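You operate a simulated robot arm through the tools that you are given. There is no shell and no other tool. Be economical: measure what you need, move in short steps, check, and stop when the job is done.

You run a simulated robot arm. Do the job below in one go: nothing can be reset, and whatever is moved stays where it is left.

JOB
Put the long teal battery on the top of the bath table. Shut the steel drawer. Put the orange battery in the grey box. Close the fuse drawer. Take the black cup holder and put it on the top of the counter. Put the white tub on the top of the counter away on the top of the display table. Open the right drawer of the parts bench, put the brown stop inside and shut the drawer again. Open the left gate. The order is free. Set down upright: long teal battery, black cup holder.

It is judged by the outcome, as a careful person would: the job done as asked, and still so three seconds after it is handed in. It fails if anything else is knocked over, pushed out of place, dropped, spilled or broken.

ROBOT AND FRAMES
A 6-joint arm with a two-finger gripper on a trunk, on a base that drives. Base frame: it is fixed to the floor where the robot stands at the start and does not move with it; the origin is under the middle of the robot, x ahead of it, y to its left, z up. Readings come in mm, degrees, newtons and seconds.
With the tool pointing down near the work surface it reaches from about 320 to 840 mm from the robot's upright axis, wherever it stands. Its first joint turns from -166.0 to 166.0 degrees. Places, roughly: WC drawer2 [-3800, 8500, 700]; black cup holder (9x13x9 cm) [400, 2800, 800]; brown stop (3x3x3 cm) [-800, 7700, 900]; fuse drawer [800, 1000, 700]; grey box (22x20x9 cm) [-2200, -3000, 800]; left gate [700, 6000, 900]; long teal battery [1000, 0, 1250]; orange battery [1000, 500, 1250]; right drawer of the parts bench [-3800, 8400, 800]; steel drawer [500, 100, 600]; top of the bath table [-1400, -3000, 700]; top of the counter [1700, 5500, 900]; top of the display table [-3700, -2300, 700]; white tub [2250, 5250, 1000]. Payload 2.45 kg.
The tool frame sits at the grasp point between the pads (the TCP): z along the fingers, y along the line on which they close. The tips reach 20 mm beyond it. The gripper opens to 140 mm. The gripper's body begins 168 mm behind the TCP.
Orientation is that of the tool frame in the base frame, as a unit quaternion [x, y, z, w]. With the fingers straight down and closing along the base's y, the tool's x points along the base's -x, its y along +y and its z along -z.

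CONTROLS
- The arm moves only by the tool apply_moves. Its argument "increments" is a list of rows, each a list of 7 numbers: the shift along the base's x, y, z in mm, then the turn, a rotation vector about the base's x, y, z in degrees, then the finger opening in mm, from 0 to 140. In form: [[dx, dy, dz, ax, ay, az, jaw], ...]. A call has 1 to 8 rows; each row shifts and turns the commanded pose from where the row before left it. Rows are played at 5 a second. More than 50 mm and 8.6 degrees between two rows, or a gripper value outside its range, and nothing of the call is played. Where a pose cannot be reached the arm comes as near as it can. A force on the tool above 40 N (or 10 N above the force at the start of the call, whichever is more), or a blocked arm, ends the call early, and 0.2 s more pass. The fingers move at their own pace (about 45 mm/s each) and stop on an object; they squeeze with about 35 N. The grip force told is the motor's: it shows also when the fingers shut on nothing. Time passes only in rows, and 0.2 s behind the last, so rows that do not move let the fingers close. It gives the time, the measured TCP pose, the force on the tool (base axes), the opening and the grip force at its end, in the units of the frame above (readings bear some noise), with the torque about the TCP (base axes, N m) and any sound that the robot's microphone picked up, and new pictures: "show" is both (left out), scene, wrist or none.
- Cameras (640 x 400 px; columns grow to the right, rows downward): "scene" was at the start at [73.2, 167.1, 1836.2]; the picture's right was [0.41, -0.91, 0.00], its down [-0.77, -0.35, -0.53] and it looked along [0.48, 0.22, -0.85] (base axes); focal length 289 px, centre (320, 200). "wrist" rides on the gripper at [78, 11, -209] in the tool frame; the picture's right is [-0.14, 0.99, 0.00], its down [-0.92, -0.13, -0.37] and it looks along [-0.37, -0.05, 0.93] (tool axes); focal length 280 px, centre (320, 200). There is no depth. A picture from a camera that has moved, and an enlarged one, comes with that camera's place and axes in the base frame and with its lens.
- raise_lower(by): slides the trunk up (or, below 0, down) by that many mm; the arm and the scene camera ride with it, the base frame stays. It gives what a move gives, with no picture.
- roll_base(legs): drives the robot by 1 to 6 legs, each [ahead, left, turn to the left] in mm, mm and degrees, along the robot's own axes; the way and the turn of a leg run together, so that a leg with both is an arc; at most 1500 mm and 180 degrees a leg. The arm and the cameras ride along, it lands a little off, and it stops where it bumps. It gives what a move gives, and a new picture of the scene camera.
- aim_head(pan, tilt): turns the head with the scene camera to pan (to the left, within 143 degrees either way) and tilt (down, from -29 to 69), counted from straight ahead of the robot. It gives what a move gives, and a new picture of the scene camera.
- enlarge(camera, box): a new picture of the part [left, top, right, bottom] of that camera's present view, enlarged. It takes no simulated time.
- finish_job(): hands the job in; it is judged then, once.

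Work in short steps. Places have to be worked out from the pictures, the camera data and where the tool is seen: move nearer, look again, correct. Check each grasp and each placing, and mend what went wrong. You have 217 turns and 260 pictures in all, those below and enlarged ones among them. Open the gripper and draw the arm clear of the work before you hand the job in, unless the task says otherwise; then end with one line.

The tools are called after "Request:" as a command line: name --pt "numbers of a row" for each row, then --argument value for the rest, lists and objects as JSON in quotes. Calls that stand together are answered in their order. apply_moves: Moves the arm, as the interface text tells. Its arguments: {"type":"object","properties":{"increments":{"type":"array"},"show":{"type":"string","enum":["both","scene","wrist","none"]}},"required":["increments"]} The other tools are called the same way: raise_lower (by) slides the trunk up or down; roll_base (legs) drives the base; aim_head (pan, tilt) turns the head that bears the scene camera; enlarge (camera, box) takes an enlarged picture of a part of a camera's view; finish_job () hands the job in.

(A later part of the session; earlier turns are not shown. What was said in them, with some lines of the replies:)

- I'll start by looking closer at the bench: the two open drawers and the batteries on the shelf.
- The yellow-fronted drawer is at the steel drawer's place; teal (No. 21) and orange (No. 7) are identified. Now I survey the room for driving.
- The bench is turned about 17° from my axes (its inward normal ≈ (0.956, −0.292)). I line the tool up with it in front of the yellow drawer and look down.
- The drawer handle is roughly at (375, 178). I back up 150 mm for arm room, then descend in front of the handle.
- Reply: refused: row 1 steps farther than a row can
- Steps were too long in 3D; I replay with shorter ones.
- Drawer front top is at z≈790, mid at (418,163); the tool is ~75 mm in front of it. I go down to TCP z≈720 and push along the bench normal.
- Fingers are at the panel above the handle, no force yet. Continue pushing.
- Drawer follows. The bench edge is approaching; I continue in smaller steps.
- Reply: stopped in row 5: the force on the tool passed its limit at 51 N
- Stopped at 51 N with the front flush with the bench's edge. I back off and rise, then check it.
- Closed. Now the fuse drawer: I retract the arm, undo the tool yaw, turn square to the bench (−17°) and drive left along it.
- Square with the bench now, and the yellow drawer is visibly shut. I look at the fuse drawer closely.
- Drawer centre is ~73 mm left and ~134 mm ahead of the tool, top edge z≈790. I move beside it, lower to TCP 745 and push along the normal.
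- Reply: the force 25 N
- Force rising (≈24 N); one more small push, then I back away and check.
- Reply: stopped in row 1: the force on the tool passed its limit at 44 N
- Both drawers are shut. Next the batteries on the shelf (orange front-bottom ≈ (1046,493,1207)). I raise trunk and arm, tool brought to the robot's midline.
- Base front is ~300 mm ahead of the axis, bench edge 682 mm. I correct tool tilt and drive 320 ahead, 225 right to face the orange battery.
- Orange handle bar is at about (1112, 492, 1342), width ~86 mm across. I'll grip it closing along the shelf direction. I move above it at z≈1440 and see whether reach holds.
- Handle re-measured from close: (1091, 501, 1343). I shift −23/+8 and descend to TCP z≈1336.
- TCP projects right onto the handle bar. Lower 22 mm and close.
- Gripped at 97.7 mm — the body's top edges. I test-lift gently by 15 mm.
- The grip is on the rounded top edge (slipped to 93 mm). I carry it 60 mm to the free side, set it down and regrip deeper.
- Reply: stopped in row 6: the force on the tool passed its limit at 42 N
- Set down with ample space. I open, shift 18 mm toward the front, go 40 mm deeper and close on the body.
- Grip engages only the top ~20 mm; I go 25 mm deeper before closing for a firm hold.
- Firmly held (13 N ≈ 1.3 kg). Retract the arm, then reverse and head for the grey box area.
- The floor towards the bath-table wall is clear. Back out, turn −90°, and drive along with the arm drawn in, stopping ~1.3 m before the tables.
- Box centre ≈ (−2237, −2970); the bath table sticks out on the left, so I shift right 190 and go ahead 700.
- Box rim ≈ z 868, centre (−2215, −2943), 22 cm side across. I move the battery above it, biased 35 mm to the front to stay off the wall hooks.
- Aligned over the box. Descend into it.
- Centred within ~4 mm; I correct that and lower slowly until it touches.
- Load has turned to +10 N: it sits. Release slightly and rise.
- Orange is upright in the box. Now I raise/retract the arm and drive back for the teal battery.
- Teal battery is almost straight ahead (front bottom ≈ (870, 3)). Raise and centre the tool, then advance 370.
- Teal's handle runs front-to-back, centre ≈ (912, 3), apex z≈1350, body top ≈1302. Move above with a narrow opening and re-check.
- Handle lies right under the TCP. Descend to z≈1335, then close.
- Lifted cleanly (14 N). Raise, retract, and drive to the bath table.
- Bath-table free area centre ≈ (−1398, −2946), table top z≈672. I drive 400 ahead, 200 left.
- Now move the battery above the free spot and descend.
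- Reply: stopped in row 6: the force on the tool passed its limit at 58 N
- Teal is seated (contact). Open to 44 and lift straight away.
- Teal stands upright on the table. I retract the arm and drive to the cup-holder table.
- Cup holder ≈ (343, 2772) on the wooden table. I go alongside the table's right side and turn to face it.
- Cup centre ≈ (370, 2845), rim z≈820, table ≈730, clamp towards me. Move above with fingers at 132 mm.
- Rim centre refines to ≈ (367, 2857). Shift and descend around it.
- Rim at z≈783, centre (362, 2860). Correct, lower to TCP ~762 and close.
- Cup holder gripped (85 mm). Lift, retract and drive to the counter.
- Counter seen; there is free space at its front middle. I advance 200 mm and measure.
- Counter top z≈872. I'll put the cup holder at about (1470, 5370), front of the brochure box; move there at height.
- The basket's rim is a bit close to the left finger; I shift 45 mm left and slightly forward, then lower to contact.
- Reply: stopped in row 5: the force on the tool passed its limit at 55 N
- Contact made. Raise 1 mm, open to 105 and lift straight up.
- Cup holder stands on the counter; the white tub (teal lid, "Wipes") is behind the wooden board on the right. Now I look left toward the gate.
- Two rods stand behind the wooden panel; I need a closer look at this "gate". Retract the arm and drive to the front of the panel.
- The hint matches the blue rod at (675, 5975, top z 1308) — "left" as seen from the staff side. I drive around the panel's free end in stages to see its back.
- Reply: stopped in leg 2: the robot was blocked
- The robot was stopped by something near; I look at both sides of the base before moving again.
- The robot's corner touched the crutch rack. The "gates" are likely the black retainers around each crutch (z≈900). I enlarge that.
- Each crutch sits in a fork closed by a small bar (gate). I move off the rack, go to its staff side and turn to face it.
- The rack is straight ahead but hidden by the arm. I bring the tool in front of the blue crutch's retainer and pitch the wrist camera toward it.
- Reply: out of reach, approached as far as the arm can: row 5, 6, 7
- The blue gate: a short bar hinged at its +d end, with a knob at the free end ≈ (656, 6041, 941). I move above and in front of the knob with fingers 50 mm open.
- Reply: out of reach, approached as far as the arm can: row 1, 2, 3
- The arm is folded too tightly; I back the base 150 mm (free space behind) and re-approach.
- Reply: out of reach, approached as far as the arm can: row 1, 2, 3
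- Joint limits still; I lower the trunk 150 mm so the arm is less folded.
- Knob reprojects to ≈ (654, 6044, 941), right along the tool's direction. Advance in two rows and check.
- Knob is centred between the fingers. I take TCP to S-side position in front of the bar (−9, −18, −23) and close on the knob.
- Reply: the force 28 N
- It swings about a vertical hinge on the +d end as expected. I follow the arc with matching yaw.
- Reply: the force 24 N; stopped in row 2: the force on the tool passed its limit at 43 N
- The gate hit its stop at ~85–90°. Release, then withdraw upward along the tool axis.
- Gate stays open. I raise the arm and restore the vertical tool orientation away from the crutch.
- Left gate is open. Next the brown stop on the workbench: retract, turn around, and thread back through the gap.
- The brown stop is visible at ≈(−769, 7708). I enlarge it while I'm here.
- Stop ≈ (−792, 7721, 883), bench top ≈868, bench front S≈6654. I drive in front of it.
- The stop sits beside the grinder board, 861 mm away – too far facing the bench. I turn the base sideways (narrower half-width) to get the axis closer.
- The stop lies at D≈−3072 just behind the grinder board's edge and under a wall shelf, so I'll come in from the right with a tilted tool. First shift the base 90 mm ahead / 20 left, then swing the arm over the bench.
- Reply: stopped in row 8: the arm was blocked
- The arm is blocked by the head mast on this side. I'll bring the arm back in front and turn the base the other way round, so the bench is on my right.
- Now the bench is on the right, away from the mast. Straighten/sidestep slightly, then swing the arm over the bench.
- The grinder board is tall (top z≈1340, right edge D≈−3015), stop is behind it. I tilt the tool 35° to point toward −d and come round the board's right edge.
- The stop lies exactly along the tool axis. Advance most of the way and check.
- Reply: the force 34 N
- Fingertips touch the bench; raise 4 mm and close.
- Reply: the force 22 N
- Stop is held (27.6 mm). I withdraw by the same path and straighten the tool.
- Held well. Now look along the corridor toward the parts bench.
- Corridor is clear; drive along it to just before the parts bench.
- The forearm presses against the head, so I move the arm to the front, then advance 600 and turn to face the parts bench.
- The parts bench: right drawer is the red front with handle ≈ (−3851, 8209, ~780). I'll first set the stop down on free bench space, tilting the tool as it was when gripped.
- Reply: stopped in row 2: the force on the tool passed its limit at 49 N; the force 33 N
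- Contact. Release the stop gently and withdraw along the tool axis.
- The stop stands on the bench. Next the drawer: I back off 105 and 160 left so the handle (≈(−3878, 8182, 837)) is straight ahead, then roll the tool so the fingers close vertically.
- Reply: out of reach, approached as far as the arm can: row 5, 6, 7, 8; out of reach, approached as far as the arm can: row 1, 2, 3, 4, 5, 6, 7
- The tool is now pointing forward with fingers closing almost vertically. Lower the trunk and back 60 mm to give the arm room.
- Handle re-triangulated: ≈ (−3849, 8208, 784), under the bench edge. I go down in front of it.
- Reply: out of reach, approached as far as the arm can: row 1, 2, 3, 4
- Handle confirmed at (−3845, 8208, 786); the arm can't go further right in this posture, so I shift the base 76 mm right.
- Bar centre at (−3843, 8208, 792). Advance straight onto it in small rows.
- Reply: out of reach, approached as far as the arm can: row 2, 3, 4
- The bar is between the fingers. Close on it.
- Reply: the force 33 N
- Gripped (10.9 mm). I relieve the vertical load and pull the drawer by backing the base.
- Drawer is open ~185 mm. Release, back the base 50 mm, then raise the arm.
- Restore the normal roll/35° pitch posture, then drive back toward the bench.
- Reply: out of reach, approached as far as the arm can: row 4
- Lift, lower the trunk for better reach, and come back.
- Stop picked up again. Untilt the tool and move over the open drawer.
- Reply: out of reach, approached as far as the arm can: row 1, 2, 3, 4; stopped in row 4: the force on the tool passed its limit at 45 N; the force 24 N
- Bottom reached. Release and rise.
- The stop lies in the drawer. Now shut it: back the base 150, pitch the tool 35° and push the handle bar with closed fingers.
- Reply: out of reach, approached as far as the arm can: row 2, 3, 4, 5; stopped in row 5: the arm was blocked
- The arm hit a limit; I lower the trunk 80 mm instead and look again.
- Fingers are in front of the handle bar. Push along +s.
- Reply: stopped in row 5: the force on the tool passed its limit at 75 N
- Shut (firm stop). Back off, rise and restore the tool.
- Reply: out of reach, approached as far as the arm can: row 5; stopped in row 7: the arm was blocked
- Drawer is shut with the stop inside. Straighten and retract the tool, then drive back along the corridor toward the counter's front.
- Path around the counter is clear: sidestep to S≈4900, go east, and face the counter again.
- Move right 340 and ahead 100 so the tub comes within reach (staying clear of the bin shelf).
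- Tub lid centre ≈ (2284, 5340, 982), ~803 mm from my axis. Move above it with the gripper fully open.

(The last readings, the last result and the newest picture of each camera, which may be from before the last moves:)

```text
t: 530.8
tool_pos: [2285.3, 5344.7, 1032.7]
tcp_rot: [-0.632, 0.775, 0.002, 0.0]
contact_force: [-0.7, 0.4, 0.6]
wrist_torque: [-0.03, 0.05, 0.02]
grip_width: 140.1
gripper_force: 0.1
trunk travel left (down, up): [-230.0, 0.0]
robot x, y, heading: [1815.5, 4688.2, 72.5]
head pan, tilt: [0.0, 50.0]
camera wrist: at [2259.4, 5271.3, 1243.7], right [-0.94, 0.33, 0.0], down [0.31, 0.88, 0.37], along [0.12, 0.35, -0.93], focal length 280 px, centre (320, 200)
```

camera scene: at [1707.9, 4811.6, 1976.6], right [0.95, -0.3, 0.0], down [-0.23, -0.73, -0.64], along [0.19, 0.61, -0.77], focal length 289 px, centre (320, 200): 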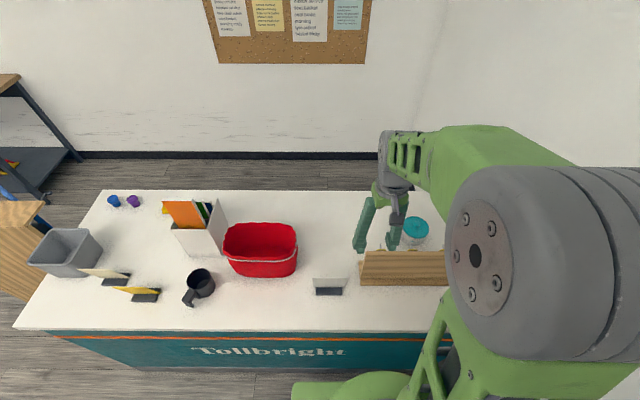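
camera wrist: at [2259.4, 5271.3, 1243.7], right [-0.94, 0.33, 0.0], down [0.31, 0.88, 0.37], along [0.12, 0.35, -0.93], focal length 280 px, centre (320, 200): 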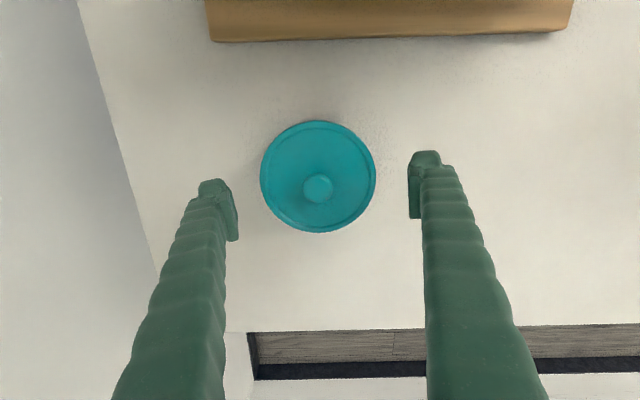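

Aligned. Descend around the tub to TCP z≈925 and close.

Request:
apply_moves --pt "0 0 -40 0 0 0 140" --pt "0 0 -40 0 0 0 140" --pt "0 0 -28 0 0 0 140" --pt "0 0 0 0 0 0 70" --pt "0 0 0 0 0 0 70" --pt "0 0 0 0 0 0 70" --show "wrist"

```text
t: 532.4
tool_pos: [2286.4, 5347.4, 935.8]
tcp_rot: [-0.633, 0.774, 0.004, 0.005]
contact_force: [-8.3, -7.0, 22.1]
wrist_torque: [-0.15, 0.61, 0.03]
grip_width: 112.1
gripper_force: 34.3
trunk travel left (down, up): [-230.0, 0.0]
robot x, y, heading: [1813.9, 4688.0, 72.9]
head pan, tilt: [0.0, 50.0]
heard: snap
stopped in row 6: the force on the tool passed its limit at 47 N (the readings are from after the stop); the commanded pose is now the measured one
camera wrist: at [2260.0, 5272.1, 1144.4], right [-0.94, 0.33, 0.0], down [0.31, 0.87, 0.38], along [0.12, 0.36, -0.93], focal length 280 px, centre (320, 200)
```

wrist: 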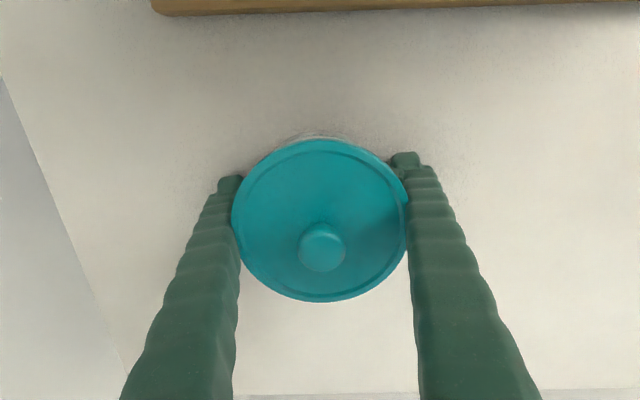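

A "snap" was heard — I inspect the tub before lifting.

Request:
enlarge --camera "wrist" --box '[200, 120, 440, 320]'

Request:
enlarge --camera "scene" --box '[340, 180, 500, 300]'

```text
2.00 times, centred on (320, 220) of wrist
camera zoom: at [2260.0, 5272.1, 1144.4], right [-0.94, 0.33, 0.0], down [0.31, 0.87, 0.38], along [0.12, 0.36, -0.93], focal length 561 px, centre (320, 160)
```

zoom: 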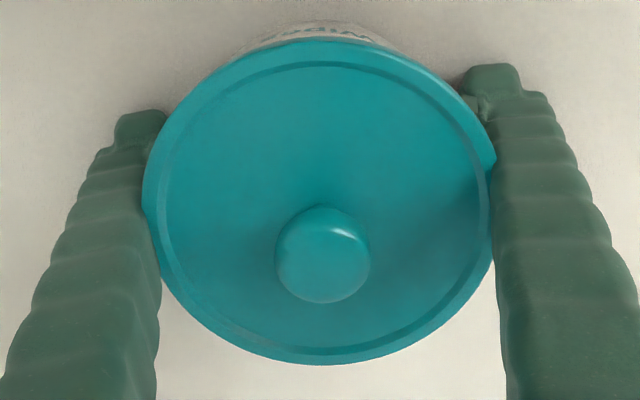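

```text
3.33 times, centred on (420, 240) of scene
camera zoom: at [1705.2, 4808.3, 1976.5], right [0.95, -0.3, 0.0], down [-0.23, -0.73, -0.64], along [0.19, 0.61, -0.76], focal length 963 px, centre (-13, 67)
```

zoom: 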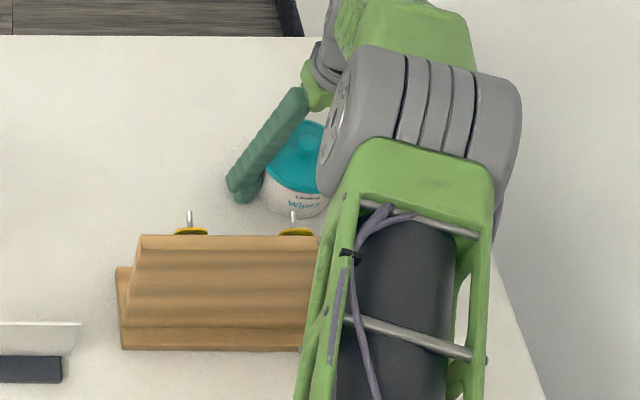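

The tub looks intact, held at 112 mm (lid-rim width). I test-lift 15 mm and check whether the whole tub follows.

Request:
apply_moves --pt "0 0 5 0 0 0 70" --pt "0 0 5 0 0 0 70" --pt "0 0 8 0 0 0 70" --pt "0 0 0 0 0 0 70" --show "wrist"

Request:
enlarge --camera "scene" --box '[370, 200, 450, 260]'

```text
t: 533.4
tool_pos: [2289.8, 5348.5, 949.8]
tcp_rot: [-0.633, 0.774, 0.002, 0.002]
contact_force: [0.0, -0.3, -3.5]
wrist_torque: [0.05, 0.0, 0.01]
grip_width: 109.4
gripper_force: 34.6
trunk travel left (down, up): [-230.0, 0.0]
robot x, y, heading: [1815.6, 4685.9, 72.7]
head pan, tilt: [0.0, 50.0]
camera wrist: at [2261.8, 5273.5, 1159.0], right [-0.94, 0.33, 0.0], down [0.31, 0.87, 0.37], along [0.12, 0.35, -0.93], focal length 280 px, centre (320, 200)
```

wrist: 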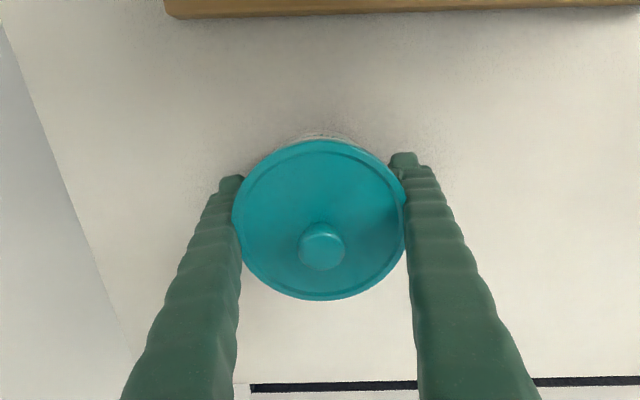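

```text
6.67 times, centred on (410, 230) of scene
camera zoom: at [1708.0, 4811.9, 1976.5], right [0.95, -0.3, 0.0], down [-0.23, -0.73, -0.64], along [0.19, 0.61, -0.77], focal length 1926 px, centre (-280, 0)
```

zoom: 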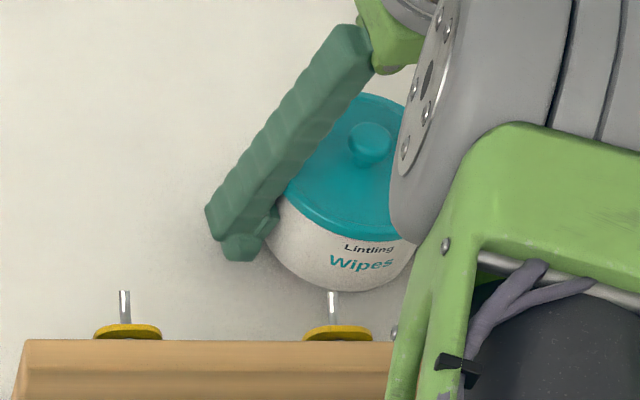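

The whole tub lifts (≈3.5 N), held on its body. Raise it clear, retract, and start the drive to the display table.

Request:
apply_moves --pt "0 0 49 0 0 0 70" --pt "0 0 49 0 0 0 70" --pt "0 0 49 0 0 0 70" --pt "0 0 49 0 0 0 70" --pt "0 0 49 0 0 0 70" --pt "-30 -38 0 0 0 0 70" --pt "-30 -38 0 0 0 0 70" --pt "-30 -38 0 0 0 0 70" --show "none"

Request:
apply_moves --pt "-30 -38 0 0 0 0 70" --pt "-30 -38 0 0 0 0 70" --pt "-30 -38 0 0 0 0 70" --pt "-30 -38 0 0 0 0 70" --show "wrist"

Request:
roll_base --legs '[[-350, 0, 0], [0, 225, 0], [0, 0, 180], [1150, 0, 0], [1150, 0, 0]]'

Request:
aim_head --pan 0 --tilt 25

```text
t: 535.2
tool_pos: [2196.8, 5232.0, 1196.4]
tcp_rot: [-0.633, 0.774, 0.003, 0.003]
contact_force: [-1.1, -0.7, -4.1]
wrist_torque: [0.04, -0.08, 0.0]
grip_width: 109.5
gripper_force: 34.3
trunk travel left (down, up): [-230.0, 0.0]
robot x, y, heading: [1813.6, 4686.4, 72.5]
head pan, tilt: [0.0, 50.0]
```

```text
t: 536.2
tool_pos: [2077.4, 5080.5, 1195.4]
tcp_rot: [-0.632, 0.775, 0.002, 0.003]
contact_force: [-0.1, 0.6, -4.4]
wrist_torque: [0.07, -0.02, -0.03]
grip_width: 109.6
gripper_force: 35.0
trunk travel left (down, up): [-230.0, 0.0]
robot x, y, heading: [1813.3, 4687.0, 73.0]
head pan, tilt: [0.0, 50.0]
camera wrist: at [2050.6, 5006.0, 1404.3], right [-0.94, 0.33, 0.0], down [0.31, 0.87, 0.38], along [0.12, 0.36, -0.93], focal length 280 px, centre (320, 200)
```

wrist: 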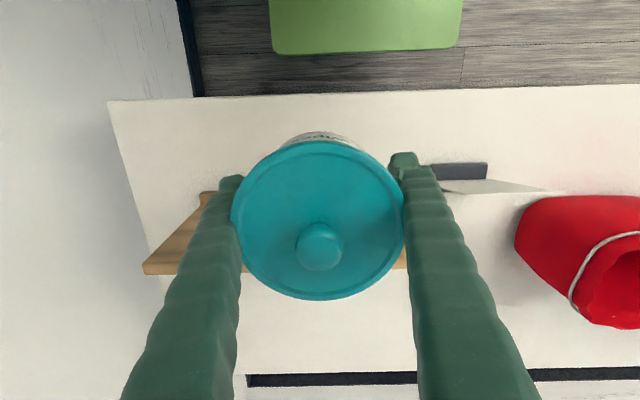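

```text
t: 559.1
tool_pos: [383.4, 1832.5, 1194.8]
tcp_rot: [0.792, 0.611, -0.003, 0.002]
contact_force: [0.7, -1.0, -3.9]
wrist_torque: [0.02, 0.02, 0.01]
grip_width: 110.1
gripper_force: 34.4
trunk travel left (down, up): [-230.0, 0.0]
robot x, y, heading: [668.9, 2209.5, -110.6]
head pan, tilt: [0.0, 50.0]
camera scene: at [769.0, 2079.7, 1976.5], right [-0.94, 0.35, 0.0], down [0.27, 0.72, -0.64], along [-0.22, -0.6, -0.77], focal length 289 px, centre (320, 200)
```

scene: 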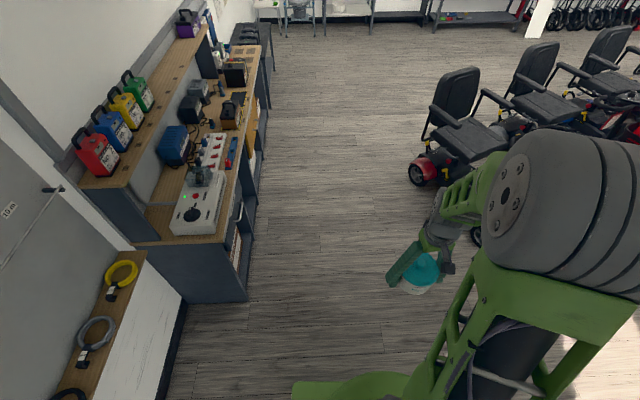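

```text
t: 560.0
tool_pos: [383.2, 1832.9, 1194.5]
tcp_rot: [0.792, 0.611, -0.003, 0.002]
contact_force: [-0.3, -0.3, -5.2]
wrist_torque: [0.01, 0.02, 0.01]
grip_width: 109.9
gripper_force: 35.1
trunk travel left (down, up): [-230.0, 0.0]
robot x, y, heading: [667.3, 2209.3, -110.4]
head pan, tilt: [0.0, 25.0]
camera scene: at [763.8, 2065.9, 2013.9], right [-0.94, 0.35, 0.0], down [0.15, 0.4, -0.91], along [-0.32, -0.85, -0.42], focal length 289 px, centre (320, 200)
```

scene: 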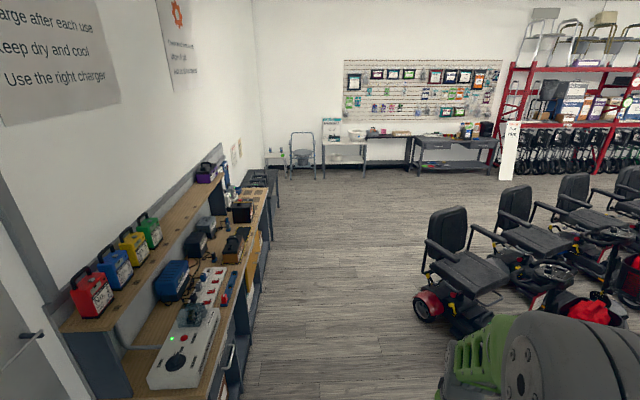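

Straighten heading and continue south along the free corridor.

Request:
roll_base --legs '[[0, 0, 3], [1300, -150, 0], [1300, 0, 0], [1200, 0, 0]]'

Request:
aim_head --pan -40 --tilt 25

```text
t: 578.6
tool_pos: [-805.9, -1734.7, 1193.8]
tcp_rot: [0.766, 0.642, -0.003, 0.002]
contact_force: [0.1, -1.1, -3.7]
wrist_torque: [0.04, -0.02, -0.01]
grip_width: 110.0
gripper_force: 35.1
trunk travel left (down, up): [-230.0, 0.0]
robot x, y, heading: [-551.8, -1338.2, -105.9]
head pan, tilt: [0.0, 25.0]
camera scene: at [-445.8, -1471.8, 2014.0], right [-0.96, 0.27, 0.0], down [0.12, 0.41, -0.91], along [-0.25, -0.87, -0.42], focal length 289 px, centre (320, 200)
```

scene: 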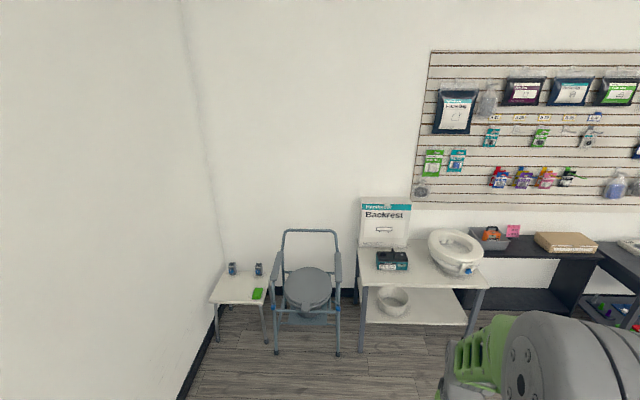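

```text
t: 579.6
tool_pos: [-805.1, -1733.3, 1194.7]
tcp_rot: [0.766, 0.643, -0.003, 0.002]
contact_force: [-0.9, 0.2, -3.9]
wrist_torque: [0.0, 0.0, -0.01]
grip_width: 110.0
gripper_force: 35.0
trunk travel left (down, up): [-230.0, 0.0]
robot x, y, heading: [-554.2, -1336.3, -105.5]
head pan, tilt: [-40.0, 25.0]
camera scene: at [-496.7, -1434.4, 2014.0], right [-0.56, 0.83, 0.0], down [0.35, 0.24, -0.91], along [-0.75, -0.51, -0.42], focal length 289 px, centre (320, 200)
```

scene: 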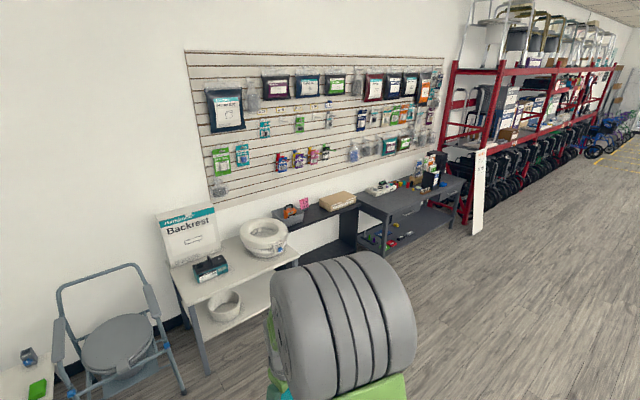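

The grey display table is at the right of the pegboard. I drive there diagonally.

Request:
roll_base --legs '[[0, 0, -2], [700, -900, 0], [250, -1100, 0], [0, -550, 0]]'

Request:
aim_head --pan 0 --tilt 40

```text
t: 602.8
tool_pos: [-3566.1, -1772.0, 1194.5]
tcp_rot: [0.792, 0.61, -0.003, 0.003]
contact_force: [-0.4, 0.3, -4.1]
wrist_torque: [-0.01, 0.0, 0.01]
grip_width: 110.4
gripper_force: 35.0
trunk travel left (down, up): [-230.0, 0.0]
robot x, y, heading: [-3280.8, -1395.6, -110.6]
head pan, tilt: [-40.0, 25.0]
camera scene: at [-3232.9, -1499.2, 2014.0], right [-0.49, 0.87, 0.0], down [0.37, 0.21, -0.91], along [-0.79, -0.44, -0.42], focal length 289 px, centre (320, 200)
```

scene: 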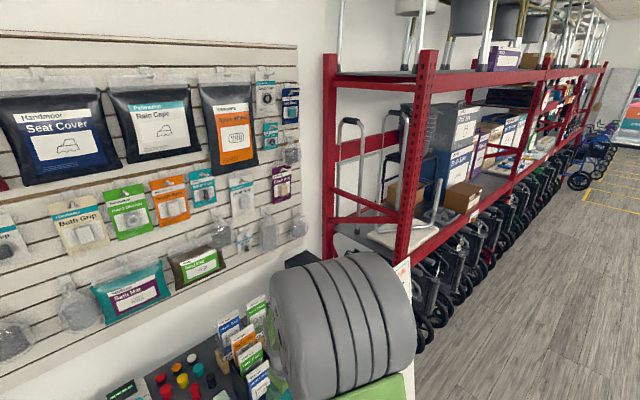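

```text
t: 603.9
tool_pos: [-3565.1, -1772.2, 1194.7]
tcp_rot: [0.793, 0.61, -0.003, 0.001]
contact_force: [-0.2, -0.1, -4.9]
wrist_torque: [0.02, 0.01, 0.01]
grip_width: 110.1
gripper_force: 34.8
trunk travel left (down, up): [-230.0, 0.0]
robot x, y, heading: [-3281.9, -1393.8, -110.5]
head pan, tilt: [0.0, 40.0]
camera scene: at [-3182.3, -1533.6, 1990.7], right [-0.94, 0.35, 0.0], down [0.23, 0.6, -0.77], along [-0.27, -0.72, -0.64], focal length 289 px, centre (320, 200)
```

scene: 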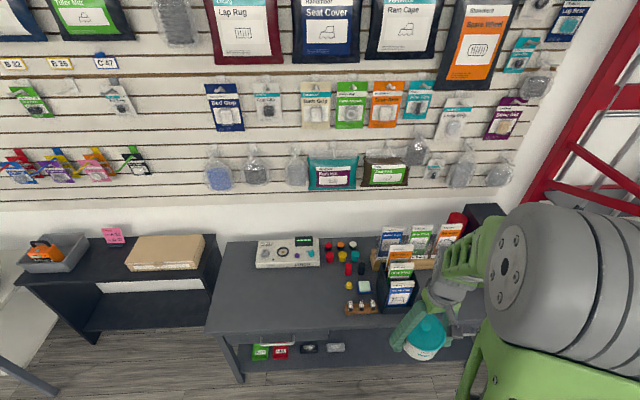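

Display table top z≈701; free spot ≈ (−3267, −2330). Advance 300, left 150.

Request:
roll_base --legs '[[0, 0, 3], [290, 150, 0]]'

Request:
aim_head --pan 0 --tilt 50

```text
t: 606.5
tool_pos: [-3489.7, -2108.8, 1195.1]
tcp_rot: [0.774, 0.634, -0.001, 0.001]
contact_force: [-0.2, 0.7, -4.6]
wrist_torque: [0.05, -0.01, -0.05]
grip_width: 109.7
gripper_force: 34.7
trunk travel left (down, up): [-230.0, 0.0]
robot x, y, heading: [-3225.9, -1713.5, -107.1]
head pan, tilt: [0.0, 40.0]
camera scene: at [-3121.2, -1848.6, 1990.6], right [-0.96, 0.29, 0.0], down [0.19, 0.61, -0.77], along [-0.23, -0.73, -0.64], focal length 289 px, centre (320, 200)
```

scene: 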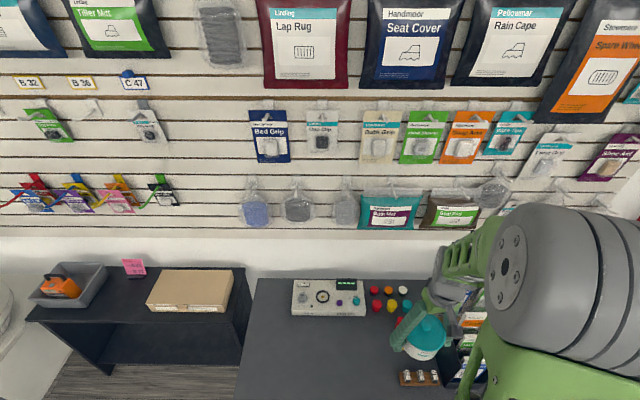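

```text
t: 607.2
tool_pos: [-3488.3, -2108.3, 1194.4]
tcp_rot: [0.773, 0.634, -0.002, 0.001]
contact_force: [-0.3, 0.4, -4.8]
wrist_torque: [0.02, 0.02, 0.04]
grip_width: 109.9
gripper_force: 34.9
trunk travel left (down, up): [-230.0, 0.0]
robot x, y, heading: [-3230.0, -1712.3, -107.3]
head pan, tilt: [0.0, 50.0]
camera scene: at [-3119.1, -1839.4, 1976.6], right [-0.96, 0.29, 0.0], down [0.23, 0.73, -0.64], along [-0.19, -0.61, -0.77], focal length 289 px, centre (320, 200)
```

scene: 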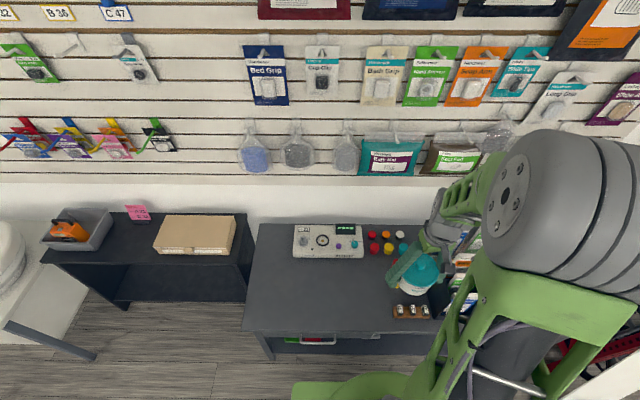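

Target (−3188, −2370). Move over it, then descend.

Request:
apply_moves --pt "37 -32 0 0 0 0 70" --pt "37 -32 0 0 0 0 70" --pt "37 -32 0 0 0 0 70" --pt "37 -32 0 0 0 0 70" --pt "38 -33 0 0 0 0 70" --pt "38 -33 0 0 0 0 70" --pt "38 -33 0 0 0 0 70" --pt "38 -33 0 0 0 0 70" --show "none"

Request:
apply_moves --pt "0 0 -48 0 0 0 70" --pt "0 0 -48 0 0 0 70" --pt "0 0 -48 0 0 0 70" --pt "0 0 -48 0 0 0 70" --pt "0 0 -48 0 0 0 70" --pt "0 0 -48 0 0 0 70" --pt "0 0 -48 0 0 0 70" --show "both"

```text
refused: row 5 steps farther than a row can; nothing moved
```

```text
t: 608.8
tool_pos: [-3490.6, -2108.2, 858.0]
tcp_rot: [0.773, 0.634, -0.002, 0.002]
contact_force: [-0.4, -0.3, -3.9]
wrist_torque: [0.03, -0.03, 0.02]
grip_width: 110.2
gripper_force: 34.5
trunk travel left (down, up): [-230.0, 0.0]
robot x, y, heading: [-3226.9, -1712.1, -107.1]
head pan, tilt: [0.0, 50.0]
camera scene: at [-3119.7, -1840.5, 1976.4], right [-0.96, 0.29, 0.0], down [0.23, 0.73, -0.64], along [-0.19, -0.61, -0.77], focal length 289 px, centre (320, 200)
camera wrist: at [-3464.8, -2030.4, 1067.3], right [0.94, -0.33, 0.0], down [-0.31, -0.88, 0.37], along [-0.12, -0.35, -0.93], focal length 280 px, centre (320, 200)
```

scene: 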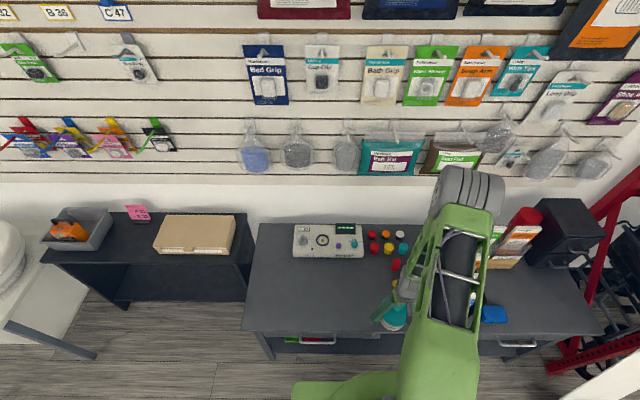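
wrist: 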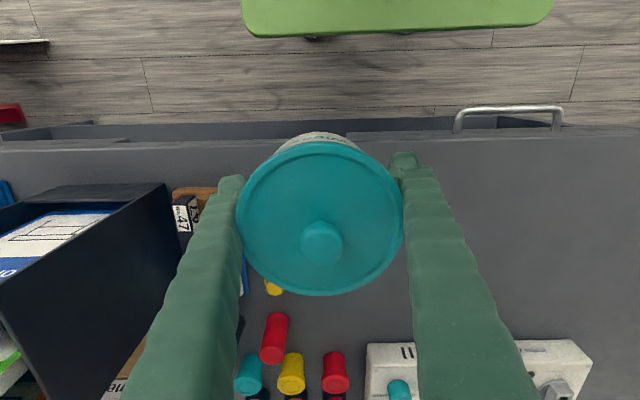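

The sideways rows were refused (too long) and it went straight down – no contact happened. I go back up and then move sideways.

Request:
apply_moves --pt "0 0 48 0 0 0 70" --pt "0 0 48 0 0 0 70" --pt "0 0 40 0 0 0 70" --pt "36 -31 0 0 0 0 70" --pt "36 -31 0 0 0 0 70" --pt "36 -31 0 0 0 0 70" --pt "36 -31 0 0 0 0 70" --pt "36 -31 0 0 0 0 70" --show "none"

Request:
apply_moves --pt "36 -31 0 0 0 0 70" --pt "36 -31 0 0 0 0 70" --pt "36 -31 0 0 0 0 70" --pt "14 -14 -30 0 0 0 70" --pt "0 0 -45 0 0 0 70" --show "both"

```text
t: 610.6
tool_pos: [-3307.0, -2266.7, 992.9]
tcp_rot: [0.773, 0.634, -0.002, 0.002]
contact_force: [-0.1, 0.4, -4.2]
wrist_torque: [0.04, 0.05, 0.02]
grip_width: 110.1
gripper_force: 34.8
trunk travel left (down, up): [-230.0, 0.0]
robot x, y, heading: [-3228.6, -1711.7, -107.3]
head pan, tilt: [0.0, 50.0]
```

```text
t: 611.8
tool_pos: [-3186.1, -2372.1, 918.0]
tcp_rot: [0.773, 0.635, -0.003, 0.003]
contact_force: [-0.3, -0.3, -4.8]
wrist_torque: [0.05, 0.01, -0.02]
grip_width: 110.2
gripper_force: 34.9
trunk travel left (down, up): [-230.0, 0.0]
robot x, y, heading: [-3225.5, -1713.5, -107.3]
head pan, tilt: [0.0, 50.0]
camera scene: at [-3118.5, -1840.8, 1976.3], right [-0.96, 0.29, 0.0], down [0.23, 0.73, -0.64], along [-0.19, -0.61, -0.77], focal length 289 px, centre (320, 200)
camera wrist: at [-3160.7, -2295.9, 1127.7], right [0.94, -0.33, 0.0], down [-0.31, -0.88, 0.38], along [-0.12, -0.36, -0.93], focal length 280 px, centre (320, 200)
```

scene: 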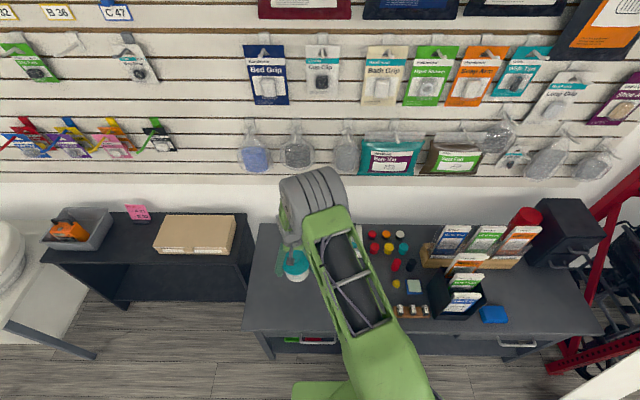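
wrist: 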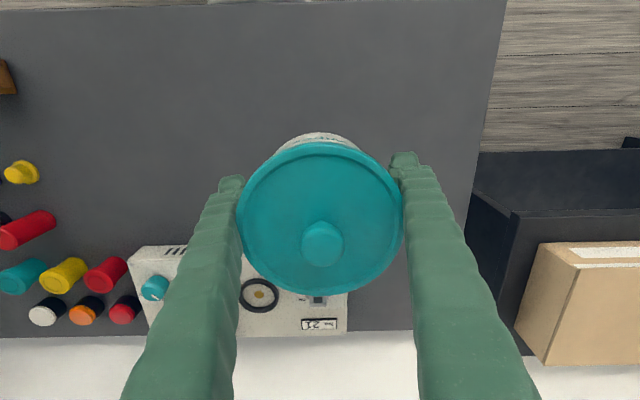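

Clear below. Lower to contact.

Request:
apply_moves --pt "0 0 -45 0 0 0 70" --pt "0 0 -45 0 0 0 70" --pt "0 0 -30 0 0 0 70" --pt "0 0 -12 0 0 0 70" --pt "0 0 -6 0 0 0 70" --pt "0 0 -6 0 0 0 70" --pt "0 0 -6 0 0 0 70" --show "wrist"

```text
t: 613.4
tool_pos: [-3186.8, -2370.7, 770.1]
tcp_rot: [0.774, 0.633, -0.003, 0.003]
contact_force: [0.3, 0.0, -3.4]
wrist_torque: [0.01, 0.0, 0.0]
grip_width: 110.0
gripper_force: 34.7
trunk travel left (down, up): [-230.0, 0.0]
robot x, y, heading: [-3228.5, -1711.9, -107.2]
head pan, tilt: [0.0, 50.0]
camera wrist: at [-3161.3, -2293.4, 979.0], right [0.94, -0.33, 0.0], down [-0.31, -0.88, 0.37], along [-0.12, -0.35, -0.93], focal length 280 px, centre (320, 200)
```

wrist: 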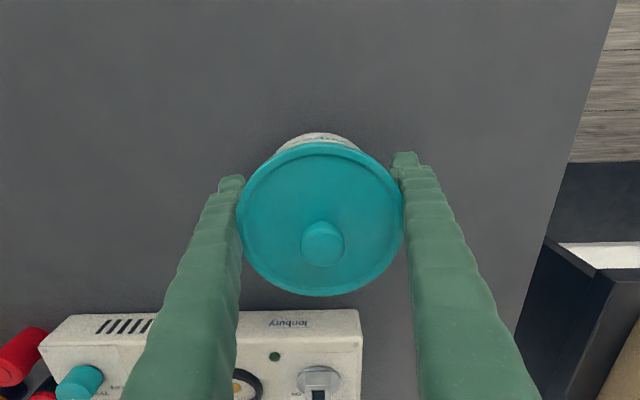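

Request:
apply_moves --pt "0 0 -5 0 0 0 70" --pt "0 0 -5 0 0 0 70" --pt "0 0 -5 0 0 0 70" --pt "0 0 -5 0 0 0 70" --pt "0 0 -5 0 0 0 70" --pt "0 0 -5 0 0 0 70" --show "none"

```text
t: 614.8
tool_pos: [-3188.6, -2370.6, 743.2]
tcp_rot: [0.773, 0.634, -0.004, 0.004]
contact_force: [-5.5, 7.6, 33.4]
wrist_torque: [-0.5, -0.43, -0.03]
grip_width: 110.4
gripper_force: 34.9
trunk travel left (down, up): [-230.0, 0.0]
robot x, y, heading: [-3226.0, -1715.3, -106.8]
head pan, tilt: [0.0, 50.0]
```

Contact. Relieve 2 mm, open, and rise.

Request:
apply_moves --pt "0 0 3 0 0 0 118" --pt "0 0 0 0 0 0 138" --pt "0 0 0 0 0 0 138" --pt "0 0 40 0 0 0 138" --pt "0 0 48 0 0 0 138" --pt "0 0 48 0 0 0 138" --pt "0 0 48 0 0 0 138" --pt "0 0 48 0 0 0 138" --show "both"

```text
t: 616.6
tool_pos: [-3188.3, -2368.4, 975.3]
tcp_rot: [0.773, 0.635, -0.003, 0.002]
contact_force: [0.0, -0.7, -0.1]
wrist_torque: [-0.02, 0.01, 0.03]
grip_width: 138.1
gripper_force: 0.0
trunk travel left (down, up): [-230.0, 0.0]
robot x, y, heading: [-3229.5, -1711.1, -107.2]
head pan, tilt: [0.0, 50.0]
heard: snap
camera scene: at [-3119.0, -1838.1, 1976.7], right [-0.96, 0.29, 0.0], down [0.23, 0.73, -0.64], along [-0.19, -0.62, -0.77], focal length 289 px, centre (320, 200)
camera wrist: at [-3161.5, -2292.2, 1184.6], right [0.94, -0.33, 0.0], down [-0.31, -0.88, 0.38], along [-0.12, -0.35, -0.93], focal length 280 px, centre (320, 200)
```

scene: 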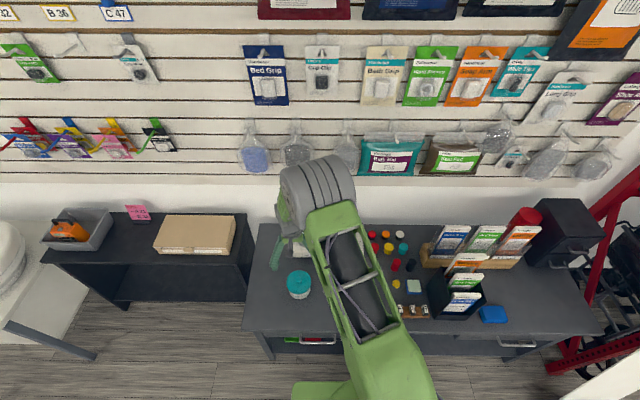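
wrist: 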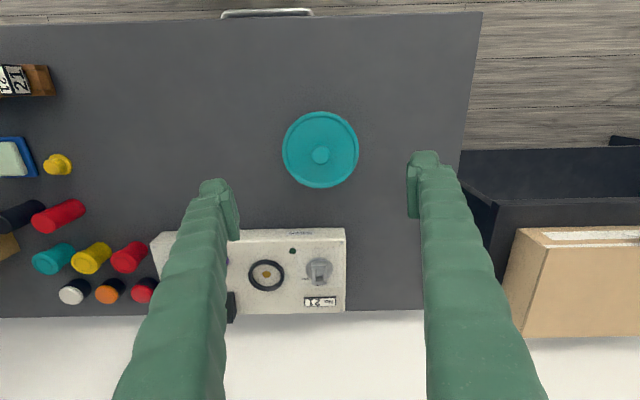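

Another "snap" at release; I check the tub's lid.

Request:
enlarge --camera "scene" --box '[260, 255, 340, 315]'

Request:
enlarge --camera "wrist" --box '[260, 90, 388, 210]'

```text
6.67 times, centred on (300, 285) of scene
camera zoom: at [-3119.0, -1838.1, 1976.7], right [-0.96, 0.29, 0.0], down [0.23, 0.73, -0.64], along [-0.19, -0.62, -0.77], focal length 1926 px, centre (453, -367)
```

zoom: 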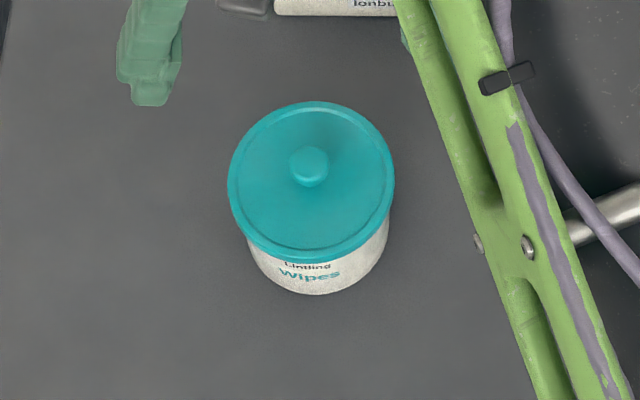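

```text
3.33 times, centred on (324, 150) of wrist
camera zoom: at [-3161.5, -2292.2, 1184.6], right [0.94, -0.33, 0.0], down [-0.31, -0.88, 0.38], along [-0.12, -0.35, -0.93], focal length 935 px, centre (307, 367)
```

zoom: 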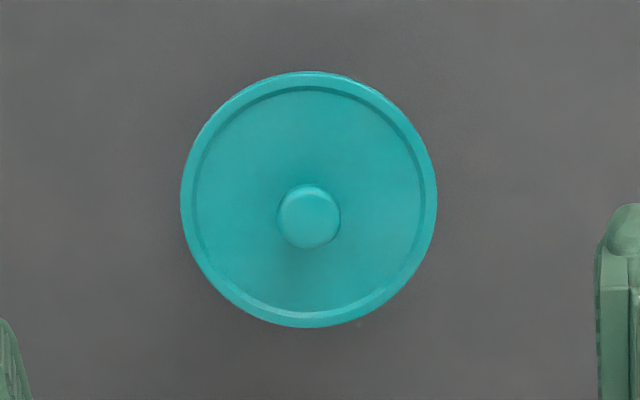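

The tub stands upright with its lid on. All tasks are done; I open the gripper and draw the arm clear.

Request:
apply_moves --pt "0 0 48 0 0 0 140" --pt "0 0 48 0 0 0 140" --pt "0 0 48 0 0 0 140" --pt "0 0 48 0 0 0 140" --pt "12 40 20 0 0 0 140" --pt "12 40 20 0 0 0 140" --pt "12 40 20 0 0 0 140" --pt "12 40 20 0 0 0 140" --show "scene"

```text
t: 618.4
tool_pos: [-3138.9, -2205.5, 1246.4]
tcp_rot: [0.773, 0.635, -0.002, 0.003]
contact_force: [-1.0, -0.1, 0.2]
wrist_torque: [-0.06, 0.0, 0.0]
grip_width: 140.1
gripper_force: 0.0
trunk travel left (down, up): [-230.0, 0.0]
robot x, y, heading: [-3228.1, -1716.3, -107.0]
head pan, tilt: [0.0, 50.0]
camera scene: at [-3118.8, -1837.4, 1976.7], right [-0.96, 0.29, 0.0], down [0.23, 0.73, -0.64], along [-0.19, -0.62, -0.77], focal length 289 px, centre (320, 200)
```

scene: 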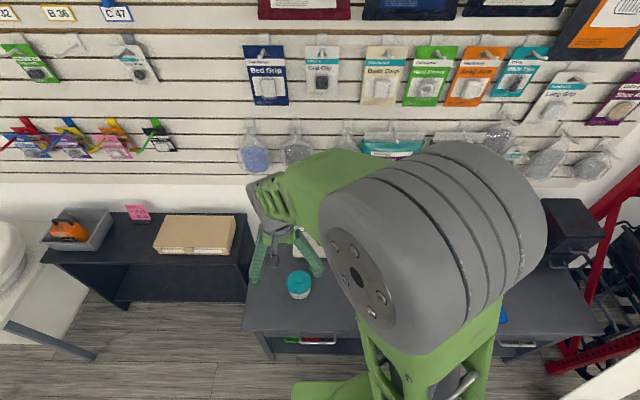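

Everything is in place and the arm is clear; I hand the job in.

Request:
finish_job

```text
The job is handed in.
```

I finished all eight parts of the job and handed it in; I checked each placing in the pictures as I went. The microphone picked up a "snap" both when I gripped the white tub and when I set it down. The tub looked intact afterwards, upright with its lid on.
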